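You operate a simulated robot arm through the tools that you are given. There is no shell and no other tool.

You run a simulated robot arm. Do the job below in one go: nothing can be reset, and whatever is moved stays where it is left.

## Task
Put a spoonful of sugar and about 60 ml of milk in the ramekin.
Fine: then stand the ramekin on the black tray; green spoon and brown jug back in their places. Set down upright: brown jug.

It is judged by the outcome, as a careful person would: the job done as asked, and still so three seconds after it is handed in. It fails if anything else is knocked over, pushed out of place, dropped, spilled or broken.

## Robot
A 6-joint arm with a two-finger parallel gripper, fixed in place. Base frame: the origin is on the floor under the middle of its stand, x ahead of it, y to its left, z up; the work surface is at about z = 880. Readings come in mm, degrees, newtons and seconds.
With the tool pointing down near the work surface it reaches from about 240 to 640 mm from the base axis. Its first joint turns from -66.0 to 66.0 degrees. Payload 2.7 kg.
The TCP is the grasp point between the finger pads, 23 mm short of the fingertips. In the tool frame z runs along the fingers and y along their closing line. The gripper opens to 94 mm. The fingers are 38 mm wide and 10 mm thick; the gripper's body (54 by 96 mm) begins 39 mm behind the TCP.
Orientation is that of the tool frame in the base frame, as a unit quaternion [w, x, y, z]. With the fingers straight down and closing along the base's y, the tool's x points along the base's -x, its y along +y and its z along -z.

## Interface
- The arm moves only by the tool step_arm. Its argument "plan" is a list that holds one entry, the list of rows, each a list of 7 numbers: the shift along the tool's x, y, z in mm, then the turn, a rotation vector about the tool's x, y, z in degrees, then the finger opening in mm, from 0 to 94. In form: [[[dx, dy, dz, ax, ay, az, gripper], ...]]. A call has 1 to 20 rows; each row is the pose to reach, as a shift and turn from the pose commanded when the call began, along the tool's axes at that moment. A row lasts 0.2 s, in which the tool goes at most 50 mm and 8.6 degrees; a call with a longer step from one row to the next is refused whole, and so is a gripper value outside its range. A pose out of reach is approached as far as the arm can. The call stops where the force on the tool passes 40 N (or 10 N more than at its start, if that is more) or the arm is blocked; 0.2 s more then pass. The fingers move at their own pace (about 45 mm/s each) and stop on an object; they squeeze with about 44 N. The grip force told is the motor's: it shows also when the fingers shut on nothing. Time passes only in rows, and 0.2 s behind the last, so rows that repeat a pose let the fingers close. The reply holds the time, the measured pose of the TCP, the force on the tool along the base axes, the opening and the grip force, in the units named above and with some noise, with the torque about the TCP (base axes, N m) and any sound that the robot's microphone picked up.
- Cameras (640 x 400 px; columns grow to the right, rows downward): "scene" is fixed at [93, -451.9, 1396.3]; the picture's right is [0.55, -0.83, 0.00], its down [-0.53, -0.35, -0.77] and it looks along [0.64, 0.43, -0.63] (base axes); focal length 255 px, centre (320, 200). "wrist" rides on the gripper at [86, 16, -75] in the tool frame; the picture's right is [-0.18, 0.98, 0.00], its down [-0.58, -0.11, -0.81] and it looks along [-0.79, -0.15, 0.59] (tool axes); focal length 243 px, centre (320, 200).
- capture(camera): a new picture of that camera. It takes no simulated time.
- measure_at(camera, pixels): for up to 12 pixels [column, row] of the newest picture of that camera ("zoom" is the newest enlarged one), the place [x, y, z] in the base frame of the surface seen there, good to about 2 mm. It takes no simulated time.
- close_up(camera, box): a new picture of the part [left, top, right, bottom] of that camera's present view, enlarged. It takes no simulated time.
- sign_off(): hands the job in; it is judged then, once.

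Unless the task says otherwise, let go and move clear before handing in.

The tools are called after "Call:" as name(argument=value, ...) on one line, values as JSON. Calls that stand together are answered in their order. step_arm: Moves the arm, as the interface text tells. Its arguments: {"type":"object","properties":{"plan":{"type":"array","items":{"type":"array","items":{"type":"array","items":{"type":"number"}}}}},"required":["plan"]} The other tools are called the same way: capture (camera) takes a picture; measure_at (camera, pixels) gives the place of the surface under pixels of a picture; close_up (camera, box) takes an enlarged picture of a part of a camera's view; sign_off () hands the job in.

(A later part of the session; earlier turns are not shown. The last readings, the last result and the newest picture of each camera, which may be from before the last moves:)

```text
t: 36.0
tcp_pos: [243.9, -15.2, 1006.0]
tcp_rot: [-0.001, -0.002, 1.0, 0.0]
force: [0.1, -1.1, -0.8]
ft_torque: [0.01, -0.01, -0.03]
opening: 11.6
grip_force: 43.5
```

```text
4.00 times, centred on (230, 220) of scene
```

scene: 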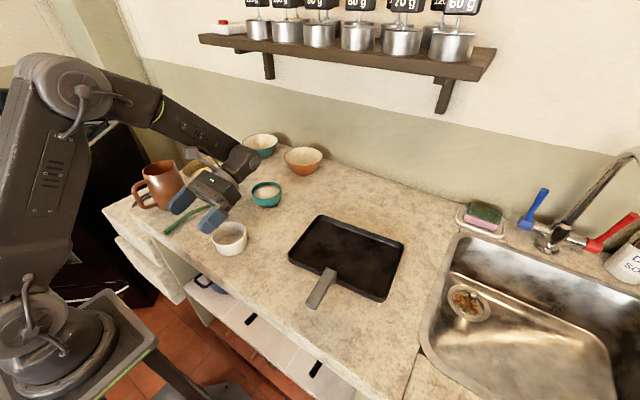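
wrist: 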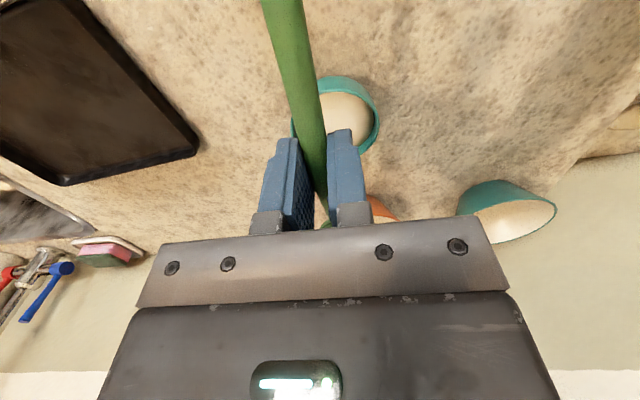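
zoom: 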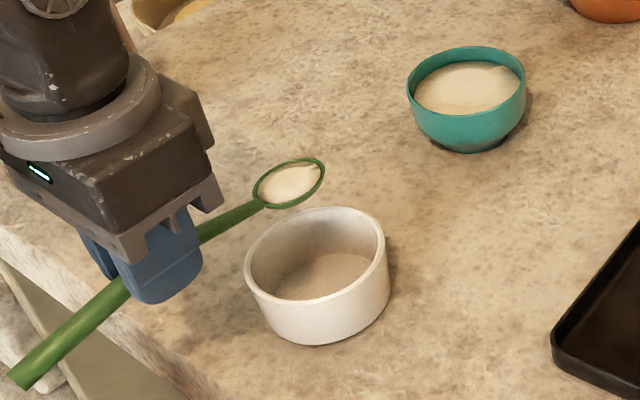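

The sugar is still in the spoon. I'll verify where the spoon's bowl is against the ramekin before lowering.

Call:
measure_at(camera="zoom", pixels=[[290, 183], [257, 190], [322, 172], [305, 160], [285, 207], [275, 168], [310, 195], [247, 265], [290, 215], [345, 212], [383, 240], [300, 298]])

```text
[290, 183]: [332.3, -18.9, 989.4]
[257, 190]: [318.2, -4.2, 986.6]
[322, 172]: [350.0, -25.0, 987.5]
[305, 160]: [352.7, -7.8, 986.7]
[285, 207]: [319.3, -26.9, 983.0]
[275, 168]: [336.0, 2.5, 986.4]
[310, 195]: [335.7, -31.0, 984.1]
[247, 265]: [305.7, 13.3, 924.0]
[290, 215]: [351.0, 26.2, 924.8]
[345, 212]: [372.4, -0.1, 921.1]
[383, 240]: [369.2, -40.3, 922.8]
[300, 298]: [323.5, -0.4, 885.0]
```

The spoon's bowl is centred at about (335,-15), right over the ramekin. I'll lower it and pitch progressively to about 62°, keeping the tip inside the rim.

Call:
step_arm(plan=[[[-1, 0, 18, 0, 0, 0, 0], [-1, 0, 36, 0, 0, 0, 0], [-2.9, 0, 22.8, 0, 8, 0, 0], [-6.8, 0, 10.2, 0, 16, 0, 0], [-12.7, 0, -1.4, 0, 24, 0, 0], [-20.5, 0, -11.8, 0, 32, 0, 0], [-29.9, 0, -20.6, 0, 40, 0, 0], [-40.6, 0, -26.9, 0, 48, 0, 0], [-51.5, 0, -30.2, 0, 56, 0, 0], [-60, 0, -30, 0, 62, 0, 0], [-60, 0, -30, 0, 62, 0, 0], [-60, 0, -30, 0, 62, 0, 0], [-60, 0, -30, 0, 62, 0, 0]]])

Call:
close_up(camera="scene", box=[170, 170, 290, 270])

Call:
capture(camera="wrist")

```text
t: 38.8
tcp_pos: [306.3, -13.7, 1035.6]
tcp_rot: [-0.517, 0.0, 0.856, 0.0]
force: [0.0, 0.1, -0.4]
ft_torque: [0.0, 0.0, 0.01]
opening: 11.5
grip_force: 43.6
```

```text
4.00 times, centred on (230, 220) of scene
```

zoom: 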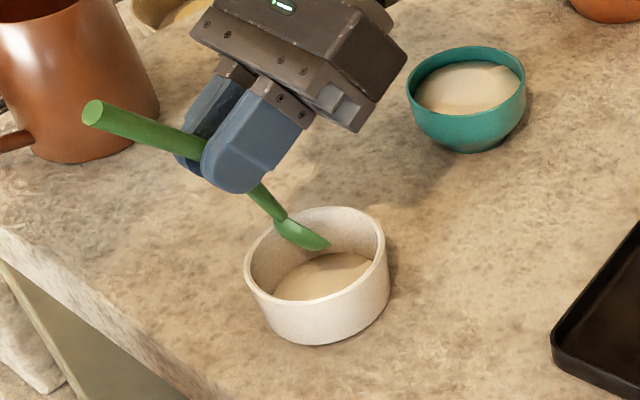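

```text
taken
```

wrist: 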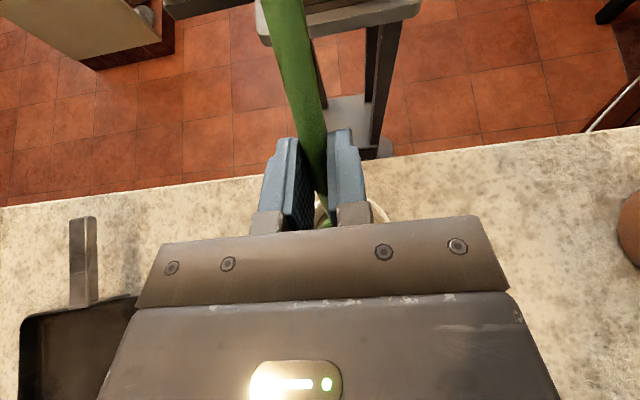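

The spoon is at 62° with its tip inside the ramekin. I'll check whether the ramekin's floor has risen from its empty z≈884.

Call:
close_up(camera="scene", box=[205, 205, 275, 260])

Call:
measure_at(camera="scene", pixels=[[240, 240], [252, 236], [245, 243], [255, 239], [248, 238], [235, 243]])

```text
7.27 times, centred on (240, 232) of scene
```

zoom: 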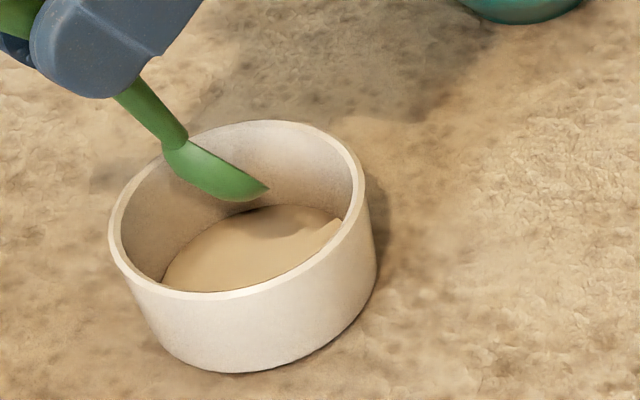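

```text
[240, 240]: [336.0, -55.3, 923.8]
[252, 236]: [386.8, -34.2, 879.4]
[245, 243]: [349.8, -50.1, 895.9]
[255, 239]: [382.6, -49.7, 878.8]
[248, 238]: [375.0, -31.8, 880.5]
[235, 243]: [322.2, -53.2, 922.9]
```

Call:
measure_at(camera="zoom", pixels=[[240, 250], [280, 230], [300, 225], [200, 265], [230, 270], [300, 245], [260, 255], [215, 185], [195, 165], [250, 192]])

```text
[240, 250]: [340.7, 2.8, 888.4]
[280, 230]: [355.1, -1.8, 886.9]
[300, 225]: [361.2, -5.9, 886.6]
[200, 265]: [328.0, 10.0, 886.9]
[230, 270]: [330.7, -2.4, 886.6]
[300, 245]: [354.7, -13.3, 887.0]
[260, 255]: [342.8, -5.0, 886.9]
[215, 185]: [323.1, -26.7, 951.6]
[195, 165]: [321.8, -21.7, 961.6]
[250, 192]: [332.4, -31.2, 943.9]
```

The ramekin's floor now reads z≈887, up about 3 mm, so the sugar has landed. I'll roll the spoon to shed any residue, which also turns its concave side toward the scene camera.

Call:
step_arm(plan=[[[0, 0, 0, -8, 0, 0, 0], [0, 0, 0, -16, 0, 0, 0], [0, 0, 0, -24, 0, 0, 0], [0, 0, 0, -32, 0, 0, 0], [0, 0, 0, -40, 0, 0, 0], [0, 0, 0, -48, 0, 0, 0], [0, 0, 0, -56, 0, 0, 0], [0, 0, 0, -56, 0, 0, 0]]])

Call:
close_up(camera="scene", box=[205, 195, 275, 260])

```text
t: 40.6
tcp_pos: [306.1, -14.6, 1035.9]
tcp_rot: [-0.456, 0.242, 0.756, 0.402]
force: [-0.1, -0.5, 0.3]
ft_torque: [-0.01, 0.01, 0.02]
opening: 11.3
grip_force: 44.1
```

```text
6.15 times, centred on (240, 228) of scene
```

zoom: 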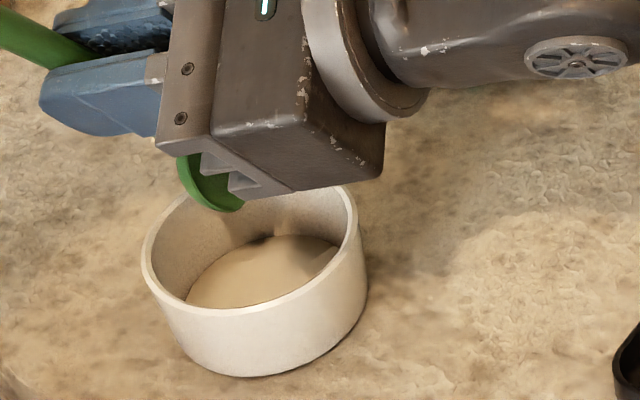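

The spoon looks emptied and nothing has spilled around the ramekin. I'll roll back, then un-pitch while rising.

Call:
step_arm(plan=[[[0, 0, 0, 8, 0, 0, 0], [0, 0, 0, 16, 0, 0, 0], [0, 0, 0, 24, 0, 0, 0], [0, 0, 0, 32, 0, 0, 0], [0, 0, 0, 40, 0, 0, 0], [0, 0, 0, 48, 0, 0, 0], [0, 0, 0, 56, 0, 0, 0], [0, 0, 0, 56, 0, 0, 0]]])

Call:
step_arm(plan=[[[8, 0, -4, 0, -3, 0, 0], [16, 0, -8, 0, -8, 0, 0], [24, 10, -12, 0, -15, 0, 0], [32, 20, -16, 0, -23, 0, 0], [40, 30, -20, 0, -31, 0, 0], [48, 40, -24, 0, -39, 0, 0], [53, 50, -28, 0, -47, 0, 0], [53, 60, -28, 0, -55, 0, 0], [53, 60, -28, 0, -62.2, 0, 0], [53, 60, -28, 0, -62.2, 0, 0]]])

Call:
close_up(camera="scene", box=[140, 130, 300, 270])

```text
t: 42.4
tcp_pos: [306.5, -15.6, 1035.8]
tcp_rot: [-0.517, -0.002, 0.856, -0.001]
force: [0.1, -0.5, -0.5]
ft_torque: [0.02, 0.0, 0.03]
opening: 11.3
grip_force: 43.7
```

```text
t: 44.6
tcp_pos: [305.6, 44.9, 1095.5]
tcp_rot: [0.001, -0.003, 1.0, 0.0]
force: [-0.6, 0.6, 0.0]
ft_torque: [0.01, 0.0, 0.0]
opening: 11.3
grip_force: 44.0
```

```text
2.86 times, centred on (220, 200) of scene
```

zoom: 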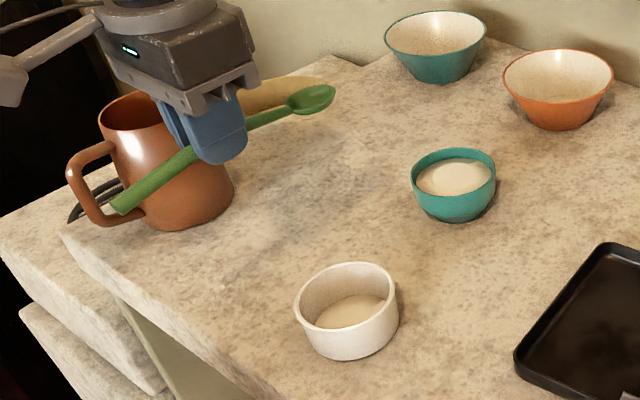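

The spoon is empty and clean, and the sugar is in the ramekin. I'll take the spoon back above its original spot at (337,163), yawed 5°, and come down to z≈940.

Call:
step_arm(plan=[[[-8, 30, 0, 0, 0, 1.4, 0], [-16, 60, 0, 0, 0, 2.8, 0], [-24, 90, 0, 0, 0, 4.2, 0], [-31.4, 118, 0, 0, 0, 5.4, 0], [-31.4, 118, 40, 0, 0, 5.4, 0], [-31.4, 118, 80, 0, 0, 5.4, 0], [-31.4, 118, 120, 0, 0, 5.4, 0], [-31.4, 118, 155, 0, 0, 5.4, 0], [-31.4, 118, 155, 0, 0, 5.4, 0], [-31.4, 118, 155, 0, 0, 5.4, 0]]])

Call:
close_up(camera="scene", box=[140, 170, 260, 250])

```text
t: 46.8
tcp_pos: [335.1, 161.9, 941.0]
tcp_rot: [0.0, 0.045, 0.999, 0.0]
force: [0.8, -0.4, 0.3]
ft_torque: [0.0, -0.01, -0.02]
opening: 11.2
grip_force: 44.1
```

```text
5.00 times, centred on (200, 210) of scene
```

zoom: 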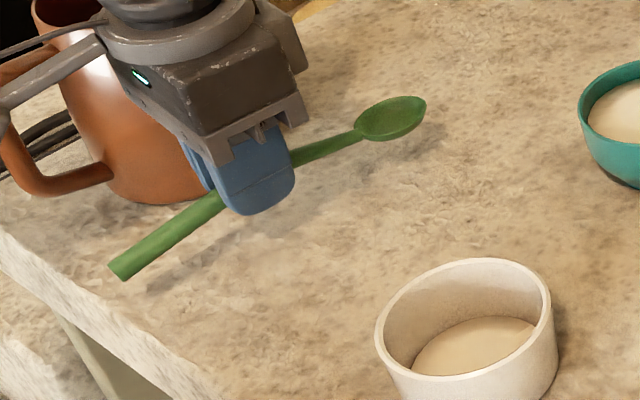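

I'm at (335,162,941), about 2 mm short in x. I'll correct that, lower to the original grasp height of 908.3 and open gently.

Call:
step_arm(plan=[[[-1.9, 1, 12, 0, 0, 0, 0], [-1.9, 1, 24, 0, 0, 0, 0], [-1.9, 1, 30, 0, 0, 0, 0], [-1.9, 1, 32.5, 0, 0, 0, 0], [-1.9, 1, 32.5, 0, 0, 0, 0], [-1.9, 1, 32.5, 0, 0, 0, 0]]])

Call:
close_up(camera="scene", box=[140, 170, 260, 250])

```text
t: 48.2
tcp_pos: [337.8, 164.4, 909.3]
tcp_rot: [0.001, 0.045, 0.999, 0.0]
force: [-1.5, -1.1, 11.2]
ft_torque: [0.02, 0.36, -0.04]
opening: 11.4
grip_force: 44.4
```

```text
5.00 times, centred on (200, 210) of scene
```

zoom: 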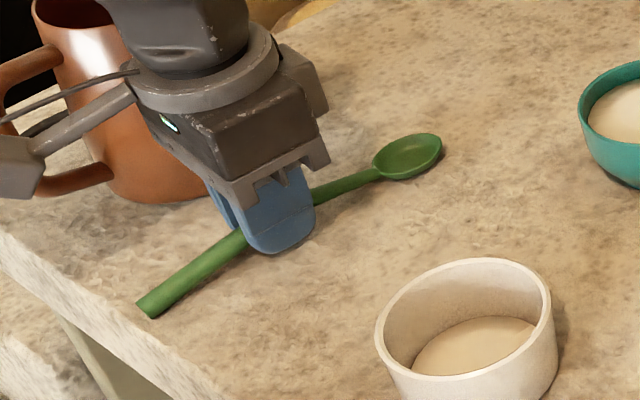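

The spoon is touching the counter with an 11 N reaction. I'll ease up half a millimetre and open the fingers.

Call:
step_arm(plan=[[[0, 0, -0.7, 0, 0, 0, 0], [0, 0, -0.7, 0, 0, 0, 12], [0, 0, -0.7, 0, 0, 0, 16], [0, 0, -0.7, 0, 0, 0, 26], [0, 0, -0.7, 0, 0, 0, 40], [0, 0, -0.7, 0, 0, 0, 40]]])

Call:
step_arm(plan=[[[0, 0, -20, 0, 0, 0, 40], [0, 0, -60, 0, 0, 0, 40], [0, 0, -105, 0, 0, 0, 40], [0, 0, -150, 0, 0, 0, 40], [0, 0, -150, 0, 0, 0, 40]]])

Call:
capture(camera="scene")

Call:
close_up(camera="scene", box=[155, 190, 235, 240])

```text
t: 49.6
tcp_pos: [339.2, 163.6, 909.6]
tcp_rot: [0.0, 0.045, 0.999, 0.0]
force: [0.8, -0.7, 0.0]
ft_torque: [0.02, -0.02, 0.07]
opening: 40.0
grip_force: 0.1
```

```text
t: 50.8
tcp_pos: [337.0, 163.1, 1058.5]
tcp_rot: [0.0, 0.046, 0.999, 0.001]
force: [-0.4, 0.7, -0.3]
ft_torque: [0.01, -0.01, -0.03]
opening: 39.9
grip_force: 0.1
```

```text
taken
```

scene: 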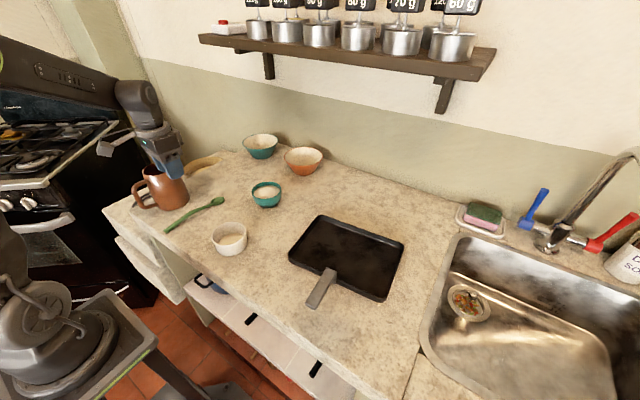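

```text
8.00 times, centred on (195, 215) of scene
```

zoom: 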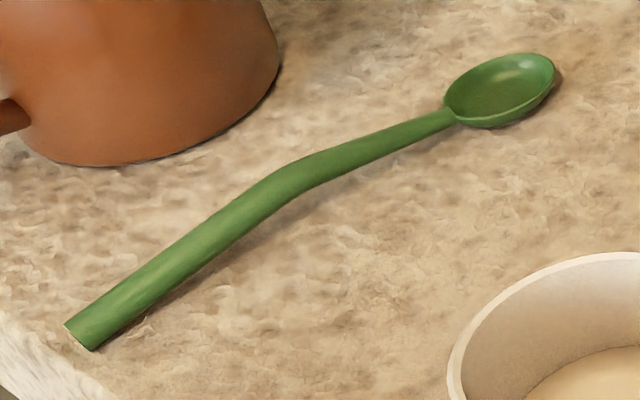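

The spoon is back within about 2 mm of where it was, and the sugar is visible in the ramekin. Next is the jug, so I'll look with the wrist camera to fix its rim centre for a top grasp.

Call:
capture(camera="wrist")

Call:
close_up(camera="wrist", box=[380, 0, 640, 170])

```text
taken
```

wrist: 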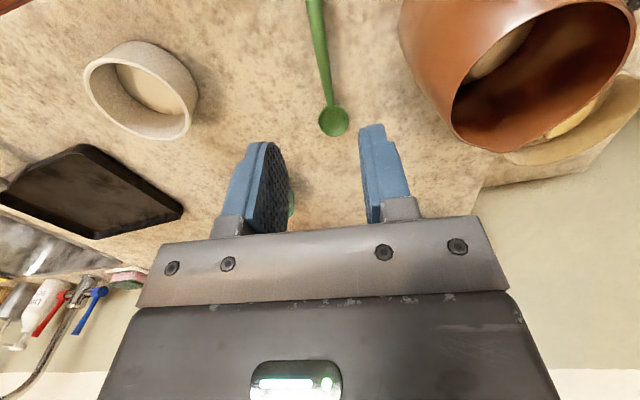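

```text
2.35 times, centred on (510, 85) of wrist
```

zoom: 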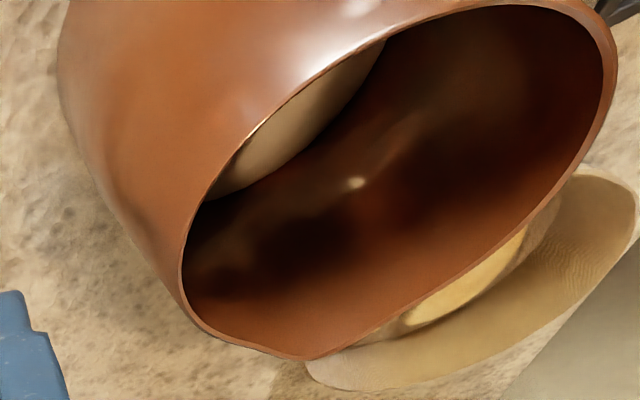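

The liquid inside the jug looks pale, like milk. I'll measure the rim points on this zoom.

Call:
measure_at(camera="zoom", pixels=[[183, 262], [205, 200], [255, 133], [330, 73], [420, 22], [520, 6], [590, 25], [612, 70], [590, 150], [520, 235], [430, 302], [310, 356]])

Call:
measure_at(camera="zoom", pixels=[[280, 130], [330, 110], [250, 170], [300, 145], [230, 345], [195, 310], [260, 352], [350, 340], [80, 110], [120, 220], [160, 280], [65, 40]])

```text
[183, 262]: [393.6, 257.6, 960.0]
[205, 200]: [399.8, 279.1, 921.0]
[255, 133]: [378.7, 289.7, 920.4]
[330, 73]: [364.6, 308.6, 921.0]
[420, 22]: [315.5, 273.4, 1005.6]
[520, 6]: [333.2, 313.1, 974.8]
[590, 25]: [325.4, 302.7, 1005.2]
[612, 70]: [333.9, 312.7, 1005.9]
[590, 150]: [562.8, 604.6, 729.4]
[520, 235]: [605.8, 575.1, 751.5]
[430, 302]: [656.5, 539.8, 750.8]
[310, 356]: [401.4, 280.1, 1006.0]
```

```text
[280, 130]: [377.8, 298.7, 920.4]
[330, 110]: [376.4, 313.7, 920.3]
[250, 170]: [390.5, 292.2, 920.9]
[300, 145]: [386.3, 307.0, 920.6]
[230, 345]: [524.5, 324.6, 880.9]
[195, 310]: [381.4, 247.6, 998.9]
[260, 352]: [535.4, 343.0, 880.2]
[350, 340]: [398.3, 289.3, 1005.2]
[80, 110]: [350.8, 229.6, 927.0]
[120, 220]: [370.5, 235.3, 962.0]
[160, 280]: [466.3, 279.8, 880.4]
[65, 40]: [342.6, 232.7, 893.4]
```

The jug's rim is centred near (356,279) with radius ≈40, and milk sits at z≈920.7. I'll open fully and move above the jug at z≈1080 with zero yaw.

Call:
step_arm(plan=[[[-2, 0, -21, 0, 0, -1.3, 70], [-3, 39, -21, 0, 0, -2.6, 94], [-6, 78, -21, 0, 0, -3.9, 94], [-8.5, 117, -21, 0, 0, -5.25, 94], [-8.5, 117, -21, 0, 0, -5.25, 94], [-8.5, 117, -21, 0, 0, -5.25, 94]]])

Call:
capture(camera="wrist")

Call:
close_up(camera="scene", box=[90, 110, 230, 220])

```text
t: 52.2
tcp_pos: [356.9, 278.0, 1079.4]
tcp_rot: [-0.001, 0.0, 1.0, 0.0]
force: [-0.7, 0.3, 0.4]
ft_torque: [0.0, 0.02, 0.01]
opening: 93.8
grip_force: 0.1
```

```text
taken
```

wrist: 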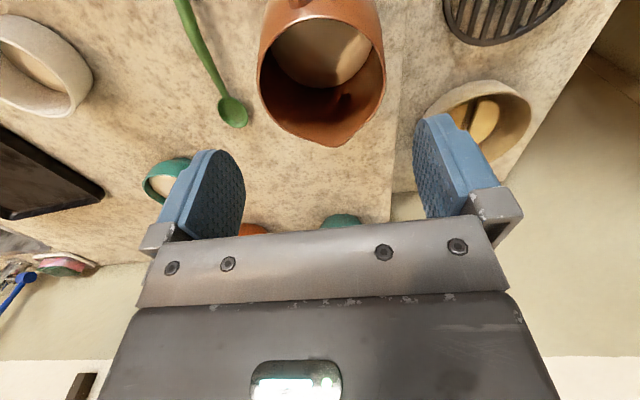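

```text
3.64 times, centred on (160, 165) of scene
```

zoom: 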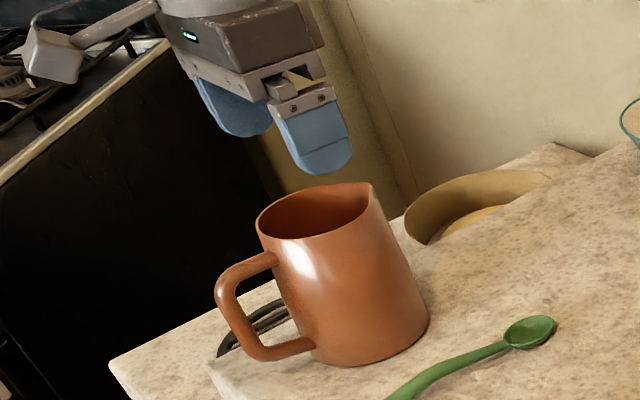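

I'm centred over the jug. I'll measure the left and right rim edges in this view to refine the y centre before descending.

Call:
close_up(camera="wrist", box=[240, 0, 400, 160])

```text
2.50 times, centred on (320, 80) of wrist
```

zoom: 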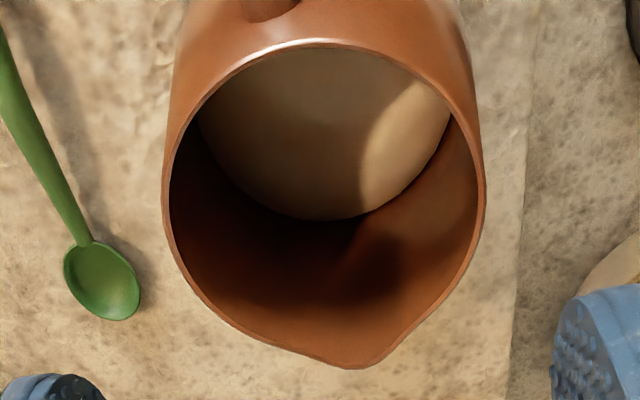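

Call:
measure_at(camera="zoom", pixels=[[166, 200], [165, 180], [168, 220], [485, 190], [484, 210], [482, 170], [300, 42], [350, 366], [230, 75], [430, 85], [200, 100], [465, 120]])

Call:
measure_at(camera="zoom", pixels=[[300, 120], [250, 160], [400, 150], [330, 200], [210, 130], [440, 120], [300, 60], [188, 280], [465, 270], [220, 320], [430, 315], [480, 230]])

```text
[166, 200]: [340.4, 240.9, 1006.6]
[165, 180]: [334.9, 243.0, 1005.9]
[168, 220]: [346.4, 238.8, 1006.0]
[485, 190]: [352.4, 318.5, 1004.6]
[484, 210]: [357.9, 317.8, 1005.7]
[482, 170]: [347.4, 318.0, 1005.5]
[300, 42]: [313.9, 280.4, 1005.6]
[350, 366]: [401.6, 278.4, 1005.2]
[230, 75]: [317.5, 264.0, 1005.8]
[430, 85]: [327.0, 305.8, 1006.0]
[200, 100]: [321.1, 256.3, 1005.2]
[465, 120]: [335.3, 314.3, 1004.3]
```

```text
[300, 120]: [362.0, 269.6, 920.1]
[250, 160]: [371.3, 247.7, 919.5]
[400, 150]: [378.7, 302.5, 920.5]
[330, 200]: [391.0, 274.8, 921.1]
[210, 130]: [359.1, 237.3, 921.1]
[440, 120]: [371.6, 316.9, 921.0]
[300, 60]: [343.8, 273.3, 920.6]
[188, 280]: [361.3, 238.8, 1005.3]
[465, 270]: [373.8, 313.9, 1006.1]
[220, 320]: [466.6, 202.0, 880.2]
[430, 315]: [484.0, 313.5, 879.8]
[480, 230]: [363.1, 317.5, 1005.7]
```

The rim centre is (354.5,278.4) with radius 40 and top z=1005.6. I'll shift slightly and lower the open fingers around the jug to z≈973.

Call:
step_arm(plan=[[[1.5, 0.4, 25, 0, 0, 0, 94], [1.5, 0.4, 50, 0, 0, 0, 94], [1.5, 0.4, 70, 0, 0, 0, 94], [1.5, 0.4, 85, 0, 0, 0, 94], [1.5, 0.4, 97, 0, 0, 0, 94], [1.5, 0.4, 106, 0, 0, 0, 94], [1.5, 0.4, 106, 0, 0, 0, 94]]])

Call:
capture(camera="wrist")

Call:
close_up(camera="scene", box=[100, 130, 220, 220])

```text
t: 53.8
tcp_pos: [355.3, 278.7, 973.5]
tcp_rot: [-0.001, -0.001, 1.0, 0.0]
force: [0.8, -0.4, -0.2]
ft_torque: [0.0, 0.0, -0.02]
opening: 94.3
grip_force: 0.1
```

```text
taken
```

wrist: 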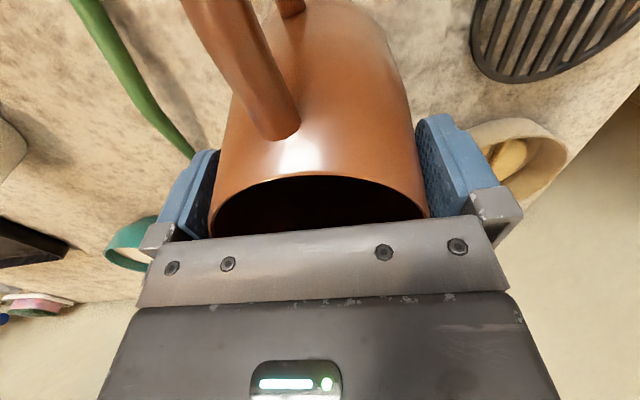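

```text
4.44 times, centred on (160, 175) of scene
```

zoom: 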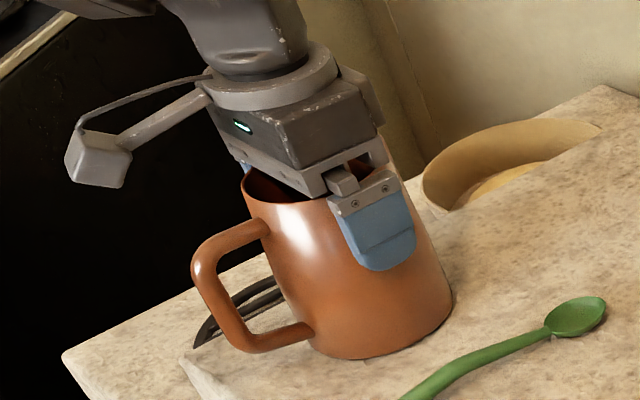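

There's no contact and the fingers straddle the jug evenly. I'll close the grip.

Call:
step_arm(plan=[[[0, 0, 0, 0, 0, 0, 88], [0, 0, 0, 0, 0, 0, 80], [0, 0, 0, 0, 0, 0, 70], [0, 0, 0, 0, 0, 0, 60], [0, 0, 0, 0, 0, 0, 60]]])

Call:
close_up(camera="scene", box=[100, 130, 220, 220])

```text
t: 55.0
tcp_pos: [356.3, 279.2, 973.2]
tcp_rot: [0.0, -0.001, 1.0, -0.001]
force: [-1.2, -1.3, 4.1]
ft_torque: [-0.12, 0.15, 0.11]
opening: 76.7
grip_force: 43.9
```

```text
4.44 times, centred on (160, 175) of scene
```

zoom: 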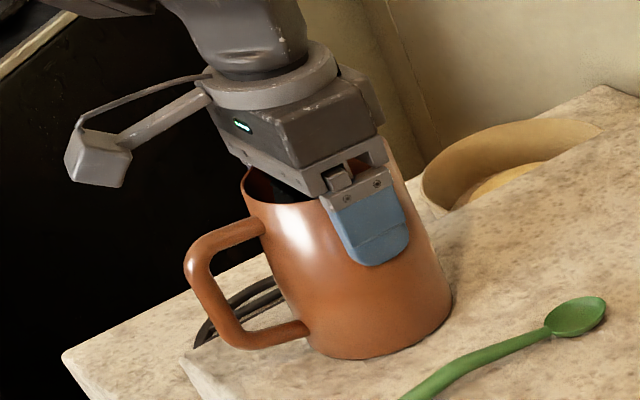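

The opening stopped at 76.7 mm with 44 N of grip, a bit tighter than the outline suggested. I'll look closely to check the jug hasn't tilted.

Call:
close_up(camera="scene", box=[120, 150, 200, 220])

Call:
capture(camera="wrist")

Call:
measure_at(camera="zoom", pixels=[[160, 230], [175, 200], [210, 185], [185, 265], [210, 310], [230, 330], [290, 315], [330, 340], [400, 338], [450, 315], [240, 143], [290, 146]])

```text
5.71 times, centred on (160, 185) of scene
```

zoom: 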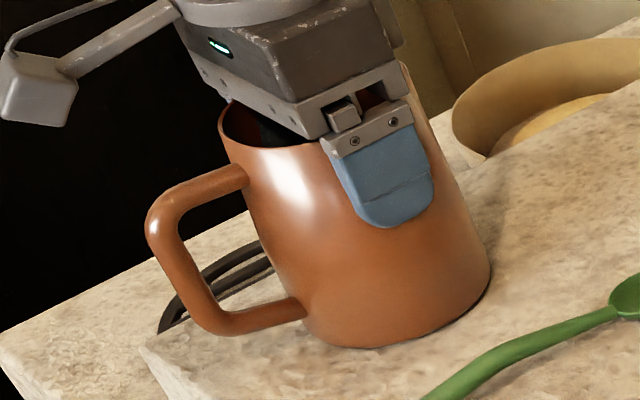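

```text
taken
```

wrist: 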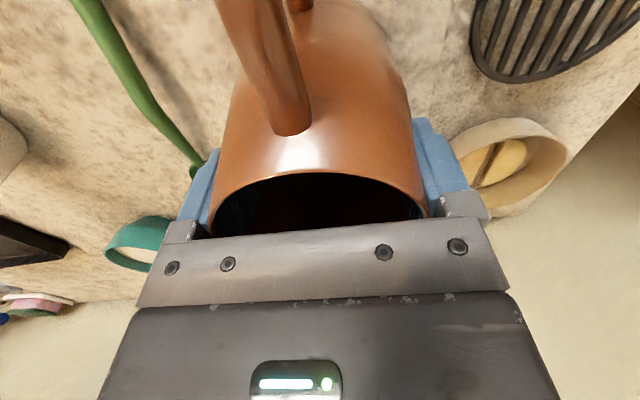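

```text
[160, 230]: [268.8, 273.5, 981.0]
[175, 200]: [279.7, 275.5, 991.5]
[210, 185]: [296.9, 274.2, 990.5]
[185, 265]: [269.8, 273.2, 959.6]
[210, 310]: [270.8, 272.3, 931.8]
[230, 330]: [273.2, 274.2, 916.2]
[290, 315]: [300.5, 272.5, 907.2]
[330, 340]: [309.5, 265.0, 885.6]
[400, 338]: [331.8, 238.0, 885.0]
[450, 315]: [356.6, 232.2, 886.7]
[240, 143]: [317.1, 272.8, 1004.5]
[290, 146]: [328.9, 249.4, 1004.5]
```

The jug yawed about 3° into line with the fingers but is still upright, with its base where it was. I'll lift it a little and check that the hold is steady.

Call:
step_arm(plan=[[[0, 0, -4, 0, 0, 0, 60], [0, 0, -10, 0, 0, 0, 60], [0, 0, -18, 0, 0, 0, 60], [0, 0, -25, 0, 0, 0, 60], [0, 0, -25, 0, 0, 0, 60], [0, 0, -25, 0, 0, 0, 60]]])

Call:
close_up(camera="scene", box=[120, 140, 200, 220])

```text
t: 56.4
tcp_pos: [356.0, 279.3, 998.8]
tcp_rot: [0.001, 0.0, 1.0, 0.0]
force: [0.0, -0.5, -5.1]
ft_torque: [0.02, -0.04, 0.0]
opening: 76.8
grip_force: 43.8
```

```text
5.00 times, centred on (160, 180) of scene
```

zoom: 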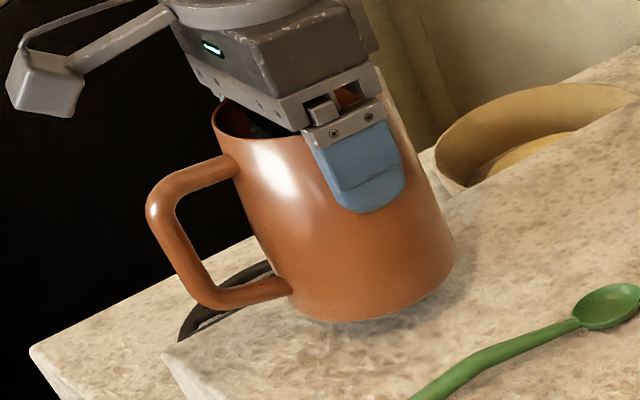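

The jug is held steady at about 5 N total weight. I'll raise it and carry it slowly toward the ramekin's +y side, turning the spout to face -y for a sideways pour.

Call:
step_arm(plan=[[[0, 0, -15, 0, 0, 0, 60], [0, 0, -40, 0, 0, 0, 60], [0, 0, -65, 0, 0, 0, 60], [0, 0, -82, 0, 0, 0, 60], [1, -5, -90, 0, 0, 3, 60], [2, -18, -90, 0, 0, 9, 60], [3, -32, -90, 0, 0, 15, 60], [4, -46, -90, 0, 0, 21, 60], [6, -60, -90, 0, 0, 27, 60], [7, -74, -90, 0, 0, 33, 60], [8, -88, -90, 0, 0, 40, 60], [9, -102, -90, 0, 0, 47, 60], [11, -116, -90, 0, 0, 54, 60], [12, -130, -90, 0, 0, 61, 60], [13, -144, -90, 0, 0, 68, 60], [14, -158, -90, 0, 0, 75, 60], [15, -172, -90, 0, 0, 81, 60], [16, -186, -90, 0, 0, 86, 60], [17, -196, -90, 0, 0, 90, 60], [17, -199, -90, 0, 0, 90, 60]]])

Call:
capture(camera="scene")

Call:
capture(camera="wrist")

```text
t: 60.6
tcp_pos: [339.6, 79.8, 1087.6]
tcp_rot: [0.0, 0.707, 0.707, 0.0]
force: [-0.8, 0.0, -5.8]
ft_torque: [-0.03, 0.03, -0.04]
opening: 76.5
grip_force: 43.6
```

```text
taken
```

scene: 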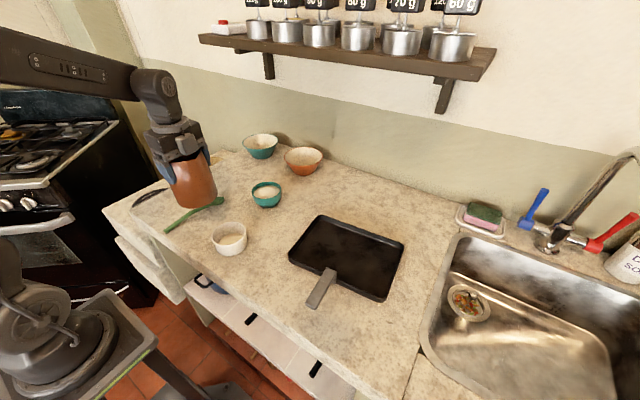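

```text
taken
```

wrist: 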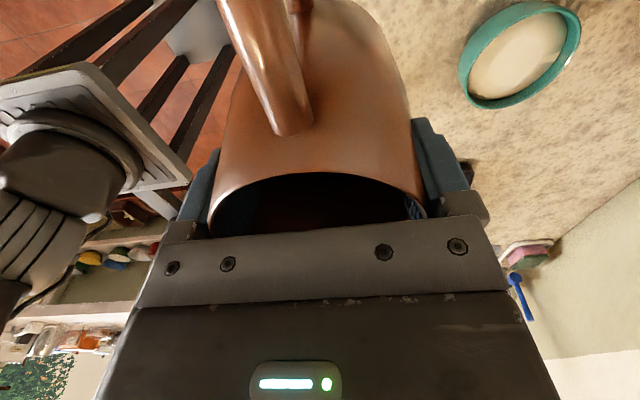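

The spout now faces -y with the jug upright at (340,80,1088). I'll tilt to 45° here while it's high up, well before any pour should start, to confirm reach and grip.

Call:
step_arm(plan=[[[0, 0, 0, 0, 4, 0, 60], [0, 0, 0, 0, 9, 0, 60], [0, 0, 0, 0, 14, 0, 60], [0, 0, 0, 0, 19, 0, 60], [0, 0, 0, 0, 24, 0, 60], [0, 0, 0, 0, 29, 0, 60], [0, 0, 0, 0, 34, 0, 60], [0, 0, 0, 0, 39, 0, 60], [0, 0, 0, 0, 43, 0, 60], [0, 0, 0, 0, 45, 0, 60], [0, 0, 0, 0, 45, 0, 60]]])

Call:
capture(camera="scene")

Call:
capture(camera="wrist")

```text
t: 63.0
tcp_pos: [338.5, 81.9, 1089.7]
tcp_rot: [-0.271, 0.653, 0.653, 0.271]
force: [0.2, 0.7, -5.1]
ft_torque: [-0.25, -0.03, 0.0]
opening: 76.6
grip_force: 44.1
```

```text
taken
```

scene: 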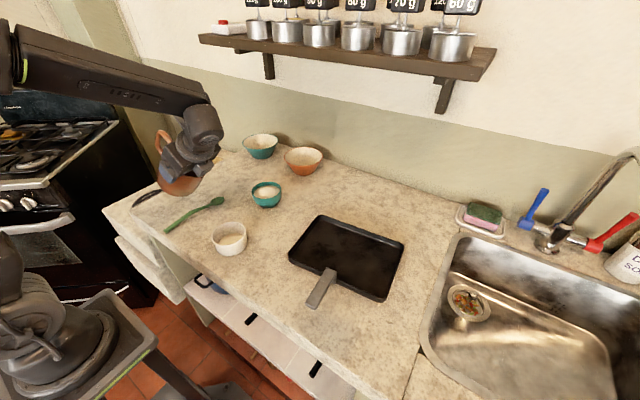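

```text
taken
```

wrist: 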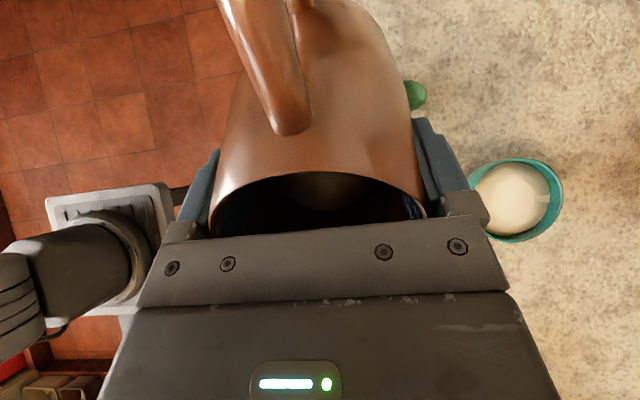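

The wrist view shows the jug unmoved in the grip at 45°, with no milk at the lip. I'll bring it over toward the ramekin, tilting to 55° while still high.

Call:
step_arm(plan=[[[-10, 0, 3, 0, 1, 0, 60], [-22, 0, 7, 0, 3, 0, 60], [-34, 0, 11, 0, 5, 0, 60], [-46, 0, 15, 0, 7, 0, 60], [-56, 0, 18, 0, 9, 0, 60], [-62, 0, 20, 0, 10, 0, 60], [-62, 0, 20, 0, 10, 0, 60]]])

Call:
close_up(camera="scene", box=[150, 130, 290, 270])

Call:
capture(camera="wrist")

```text
t: 64.6
tcp_pos: [339.2, 50.6, 1029.1]
tcp_rot: [-0.326, 0.628, 0.627, 0.327]
force: [0.5, -0.3, -5.3]
ft_torque: [-0.24, 0.0, 0.03]
opening: 76.6
grip_force: 43.9
```

```text
2.86 times, centred on (220, 200) of scene
```

zoom: 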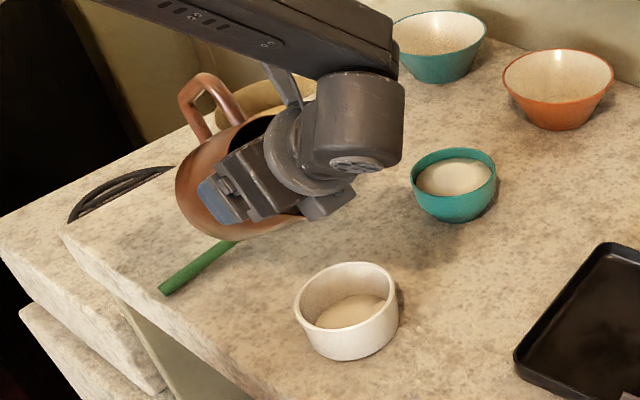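

```text
taken
```

wrist: 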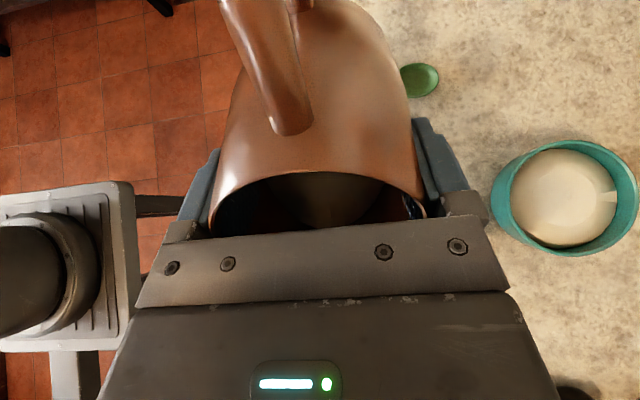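

The milk line is still well inside at 55°. I'll lower straight down toward the working height and check the spout's position over the ramekin.

Call:
step_arm(plan=[[[-10, 0, 7, 0, 0, 0, 60], [-20, 0, 14, 0, 0, 0, 60], [-28.7, 0, 20, 0, 0, 0, 60], [-28.7, 0, 20, 0, 0, 0, 60]]])

Call:
close_up(camera="scene", box=[180, 180, 280, 265])

```text
t: 65.6
tcp_pos: [339.0, 48.8, 994.9]
tcp_rot: [-0.327, 0.627, 0.627, 0.326]
force: [0.5, -0.5, -6.0]
ft_torque: [-0.23, 0.03, -0.01]
opening: 76.5
grip_force: 43.5
```

```text
4.71 times, centred on (230, 222) of scene
```

zoom: 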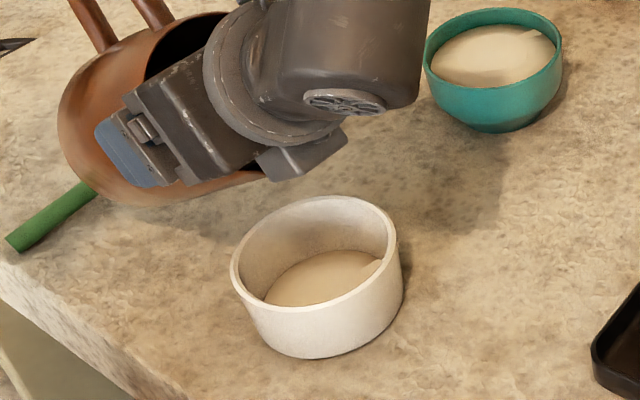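

The ramekin's interior stays visible from the scene camera. I'll measure the visible jug rim and the ramekin's interior level as a baseline.

Call:
measure_at(camera="zoom", pixels=[[262, 175], [245, 178], [225, 187], [195, 200], [262, 170], [255, 178], [150, 200], [100, 180]])

Call:
measure_at(camera="zoom", pixels=[[300, 280], [320, 270], [340, 262], [360, 268], [310, 295], [340, 285], [330, 255], [285, 290], [350, 280], [325, 285]])

```text
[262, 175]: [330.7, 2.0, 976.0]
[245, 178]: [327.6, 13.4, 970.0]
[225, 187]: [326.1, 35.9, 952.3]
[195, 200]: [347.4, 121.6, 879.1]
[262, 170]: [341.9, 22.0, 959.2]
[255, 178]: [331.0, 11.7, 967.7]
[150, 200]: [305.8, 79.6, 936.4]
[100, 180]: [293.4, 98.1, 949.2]
```

```text
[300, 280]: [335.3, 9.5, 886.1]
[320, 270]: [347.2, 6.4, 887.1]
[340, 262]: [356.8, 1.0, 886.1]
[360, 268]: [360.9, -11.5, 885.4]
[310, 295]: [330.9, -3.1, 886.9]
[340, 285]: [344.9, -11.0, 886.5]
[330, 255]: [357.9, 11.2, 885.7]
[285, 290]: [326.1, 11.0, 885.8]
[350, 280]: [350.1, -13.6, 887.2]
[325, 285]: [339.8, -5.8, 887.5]
```

The spout lip is near y≈0, z≈975 over the ramekin as planned, and the baseline interior level is z≈886.4. I'll ease to 58° with the lip at about z=960.

Call:
step_arm(plan=[[[-5, 0, 4, 0, 1, 0, 60], [-10.4, 0, 7.9, 0, 2, 0, 60], [-10.4, 0, 7.9, 0, 3, 0, 60], [-10.4, 0, 7.9, 0, 3, 0, 60]]])

Call:
close_up(camera="scene", box=[180, 180, 280, 265])

Call:
close_up(camera="wrist", box=[190, 140, 450, 260])

```text
t: 66.6
tcp_pos: [339.6, 50.9, 983.1]
tcp_rot: [-0.344, 0.617, 0.62, 0.342]
force: [1.5, 0.2, -5.8]
ft_torque: [-0.23, 0.02, -0.04]
opening: 76.7
grip_force: 44.2
```

```text
4.71 times, centred on (230, 222) of scene
```

zoom: 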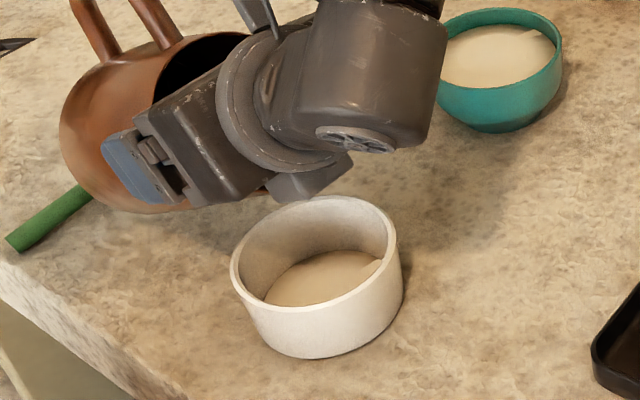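

```text
2.46 times, centred on (320, 200) of wrist
```

zoom: 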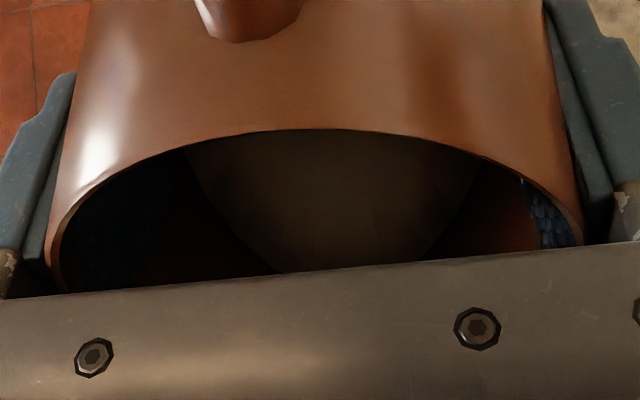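

Through the wrist camera I can see the milk surface inside the tilted jug near zoom (320,200). I'll measure its height against the lip at z≈960.

Call:
measure_at(camera="zoom", pixels=[[320, 150], [320, 200], [320, 250], [260, 180], [380, 200], [340, 262], [230, 160], [420, 170], [300, 230], [360, 240]])

Call:
measure_at(camera="scene", pixels=[[235, 221], [232, 221], [225, 224], [238, 220], [220, 225], [210, 225]])

```text
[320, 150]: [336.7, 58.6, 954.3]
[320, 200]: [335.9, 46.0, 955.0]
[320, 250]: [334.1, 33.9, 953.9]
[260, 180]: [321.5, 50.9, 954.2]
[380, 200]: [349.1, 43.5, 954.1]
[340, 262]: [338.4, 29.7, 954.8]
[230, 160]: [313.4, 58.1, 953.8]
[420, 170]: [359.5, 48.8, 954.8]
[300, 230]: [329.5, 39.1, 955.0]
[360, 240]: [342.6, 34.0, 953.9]
```

```text
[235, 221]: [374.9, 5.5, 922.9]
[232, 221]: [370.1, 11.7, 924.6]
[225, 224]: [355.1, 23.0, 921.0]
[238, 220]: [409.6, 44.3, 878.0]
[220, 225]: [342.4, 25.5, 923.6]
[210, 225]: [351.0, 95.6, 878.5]
```

The milk plane is at z≈954.4, about 6–7 mm below the lip. I'll tilt to 60° keeping the lip in place and check again.

Call:
step_arm(plan=[[[0.5, 0, -0.8, 0, 1, 0, 60], [1.1, 0, -1.6, 0, 2, 0, 60], [1.1, 0, -1.6, 0, 2, 0, 60]]])

Call:
close_up(camera="wrist", box=[190, 140, 450, 260])

Call:
measure_at(camera="zoom", pixels=[[320, 150], [320, 200], [320, 250], [260, 180], [380, 200], [340, 262], [230, 160], [420, 170], [300, 230], [360, 240]])

Call:
close_up(camera="scene", box=[180, 180, 280, 265])

```text
t: 67.4
tcp_pos: [338.2, 50.7, 984.6]
tcp_rot: [-0.353, 0.612, 0.612, 0.354]
force: [0.6, 0.4, -5.3]
ft_torque: [-0.25, -0.01, -0.02]
opening: 76.6
grip_force: 43.9
```

```text
2.46 times, centred on (320, 200) of wrist
```

zoom: 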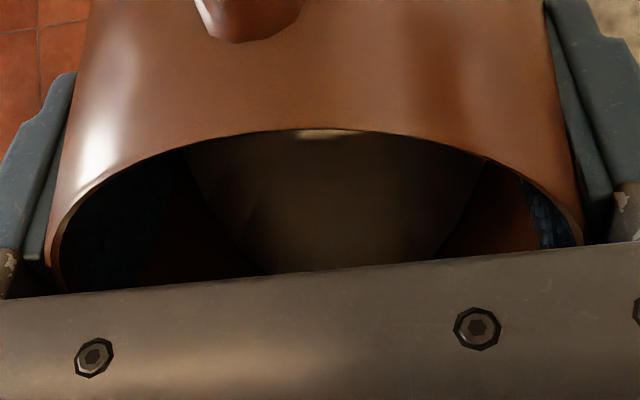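

```text
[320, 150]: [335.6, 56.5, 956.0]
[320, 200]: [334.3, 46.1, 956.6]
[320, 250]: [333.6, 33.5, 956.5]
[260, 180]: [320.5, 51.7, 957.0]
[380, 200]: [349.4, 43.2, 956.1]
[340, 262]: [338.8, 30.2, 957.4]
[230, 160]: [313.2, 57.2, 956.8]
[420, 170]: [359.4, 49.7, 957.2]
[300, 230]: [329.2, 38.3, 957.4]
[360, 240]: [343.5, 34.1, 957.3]
```

```text
4.71 times, centred on (230, 222) of scene
```

zoom: 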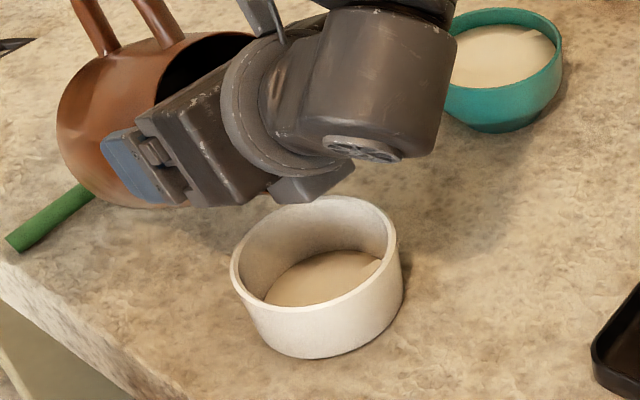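

The milk plane rose to z≈956.8, about 4 mm below the lip. I'll go to 62°.

Call:
step_arm(plan=[[[0.5, 0, -0.8, 0, 1, 0, 60], [1.1, 0, -1.6, 0, 2, 0, 60], [1.1, 0, -1.6, 0, 2, 0, 60]]])

Call:
close_up(camera="wrist", box=[190, 140, 450, 260])

Call:
measure_at(camera="zoom", pixels=[[320, 150], [320, 200], [320, 250], [260, 180], [380, 200], [340, 262], [230, 160], [420, 170], [300, 230], [360, 240]])

Call:
close_up(camera="scene", box=[180, 180, 280, 265])

```text
t: 68.2
tcp_pos: [339.0, 50.6, 987.4]
tcp_rot: [-0.365, 0.606, 0.606, 0.364]
force: [-0.8, 0.3, -5.0]
ft_torque: [-0.26, 0.02, 0.01]
opening: 76.4
grip_force: 44.1
```

```text
2.46 times, centred on (320, 200) of wrist
```

zoom: 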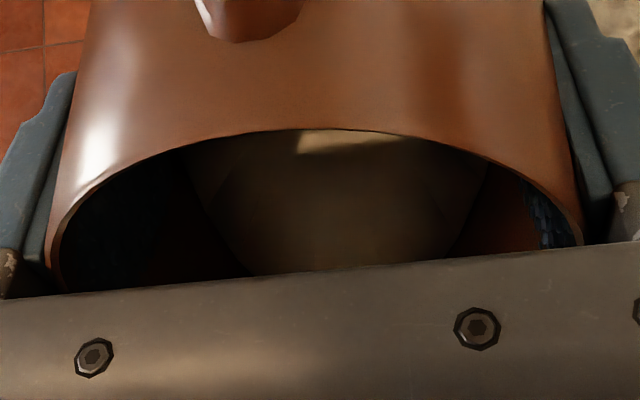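

```text
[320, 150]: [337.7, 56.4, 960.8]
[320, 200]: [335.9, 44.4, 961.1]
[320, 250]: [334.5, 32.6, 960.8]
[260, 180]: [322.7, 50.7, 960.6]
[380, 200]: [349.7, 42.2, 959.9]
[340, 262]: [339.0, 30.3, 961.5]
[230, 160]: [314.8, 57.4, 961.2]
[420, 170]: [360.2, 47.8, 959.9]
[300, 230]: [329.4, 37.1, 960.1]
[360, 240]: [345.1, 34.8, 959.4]
```

```text
4.71 times, centred on (230, 222) of scene
```

zoom: 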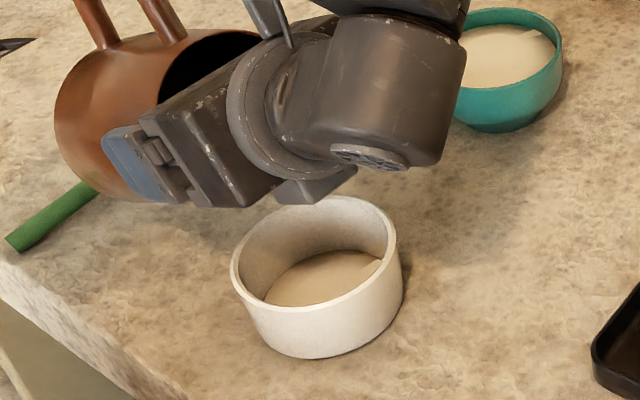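

The milk plane is at z≈960.5, almost level with the lip at about 961.8. I'll tilt one more degree and hold to see whether flow starts.

Call:
step_arm(plan=[[[0.5, 0, -0.8, 0, 1, 0, 60], [0.5, 0, -0.8, 0, 1, 0, 60], [0.5, 0, -0.8, 0, 1, 0, 60]]])

Call:
close_up(camera="scene", box=[180, 180, 280, 265])

Call:
measure_at(camera="zoom", pixels=[[300, 280], [320, 270], [340, 262], [360, 268], [310, 295], [340, 285], [330, 255], [285, 290], [350, 280], [325, 285]])

Call:
close_up(camera="wrist", box=[190, 140, 450, 260])

Call:
measure_at(camera="zoom", pixels=[[320, 150], [320, 200], [320, 250], [260, 180], [380, 200], [340, 262], [230, 160], [420, 170], [300, 230], [360, 240]])

```text
t: 69.0
tcp_pos: [339.4, 49.5, 986.8]
tcp_rot: [-0.37, 0.603, 0.603, 0.369]
force: [0.2, 1.3, -6.0]
ft_torque: [-0.24, 0.0, 0.0]
opening: 76.7
grip_force: 44.1
```

```text
4.71 times, centred on (230, 222) of scene
```

zoom: 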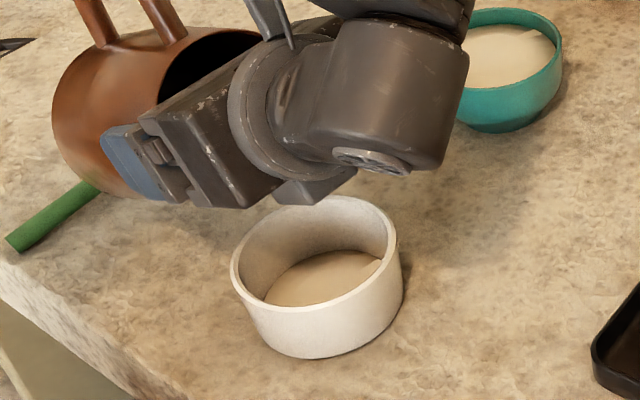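

```text
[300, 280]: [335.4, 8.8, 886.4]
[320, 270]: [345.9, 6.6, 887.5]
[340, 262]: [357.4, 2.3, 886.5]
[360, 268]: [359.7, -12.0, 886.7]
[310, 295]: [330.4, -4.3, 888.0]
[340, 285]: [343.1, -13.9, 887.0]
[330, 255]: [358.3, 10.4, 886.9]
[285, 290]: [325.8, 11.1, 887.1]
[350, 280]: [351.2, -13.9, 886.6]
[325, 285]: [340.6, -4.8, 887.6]
```

```text
2.46 times, centred on (320, 200) of wrist
```

zoom: 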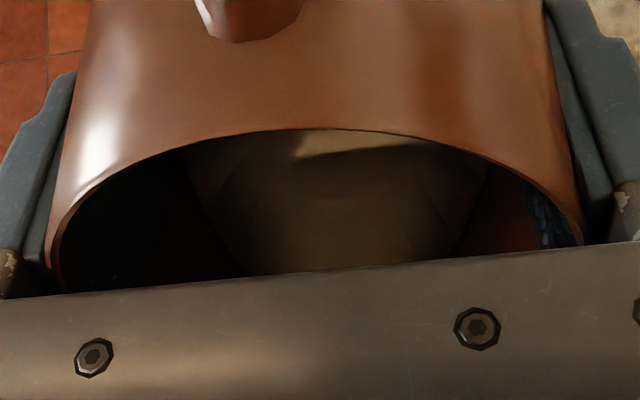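

```text
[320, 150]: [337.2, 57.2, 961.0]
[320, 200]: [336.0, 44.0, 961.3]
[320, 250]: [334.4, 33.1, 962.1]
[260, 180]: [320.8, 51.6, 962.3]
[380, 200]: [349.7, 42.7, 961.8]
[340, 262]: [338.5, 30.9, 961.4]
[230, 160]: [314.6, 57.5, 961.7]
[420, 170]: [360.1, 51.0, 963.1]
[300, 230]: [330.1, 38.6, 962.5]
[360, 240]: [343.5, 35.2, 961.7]
```

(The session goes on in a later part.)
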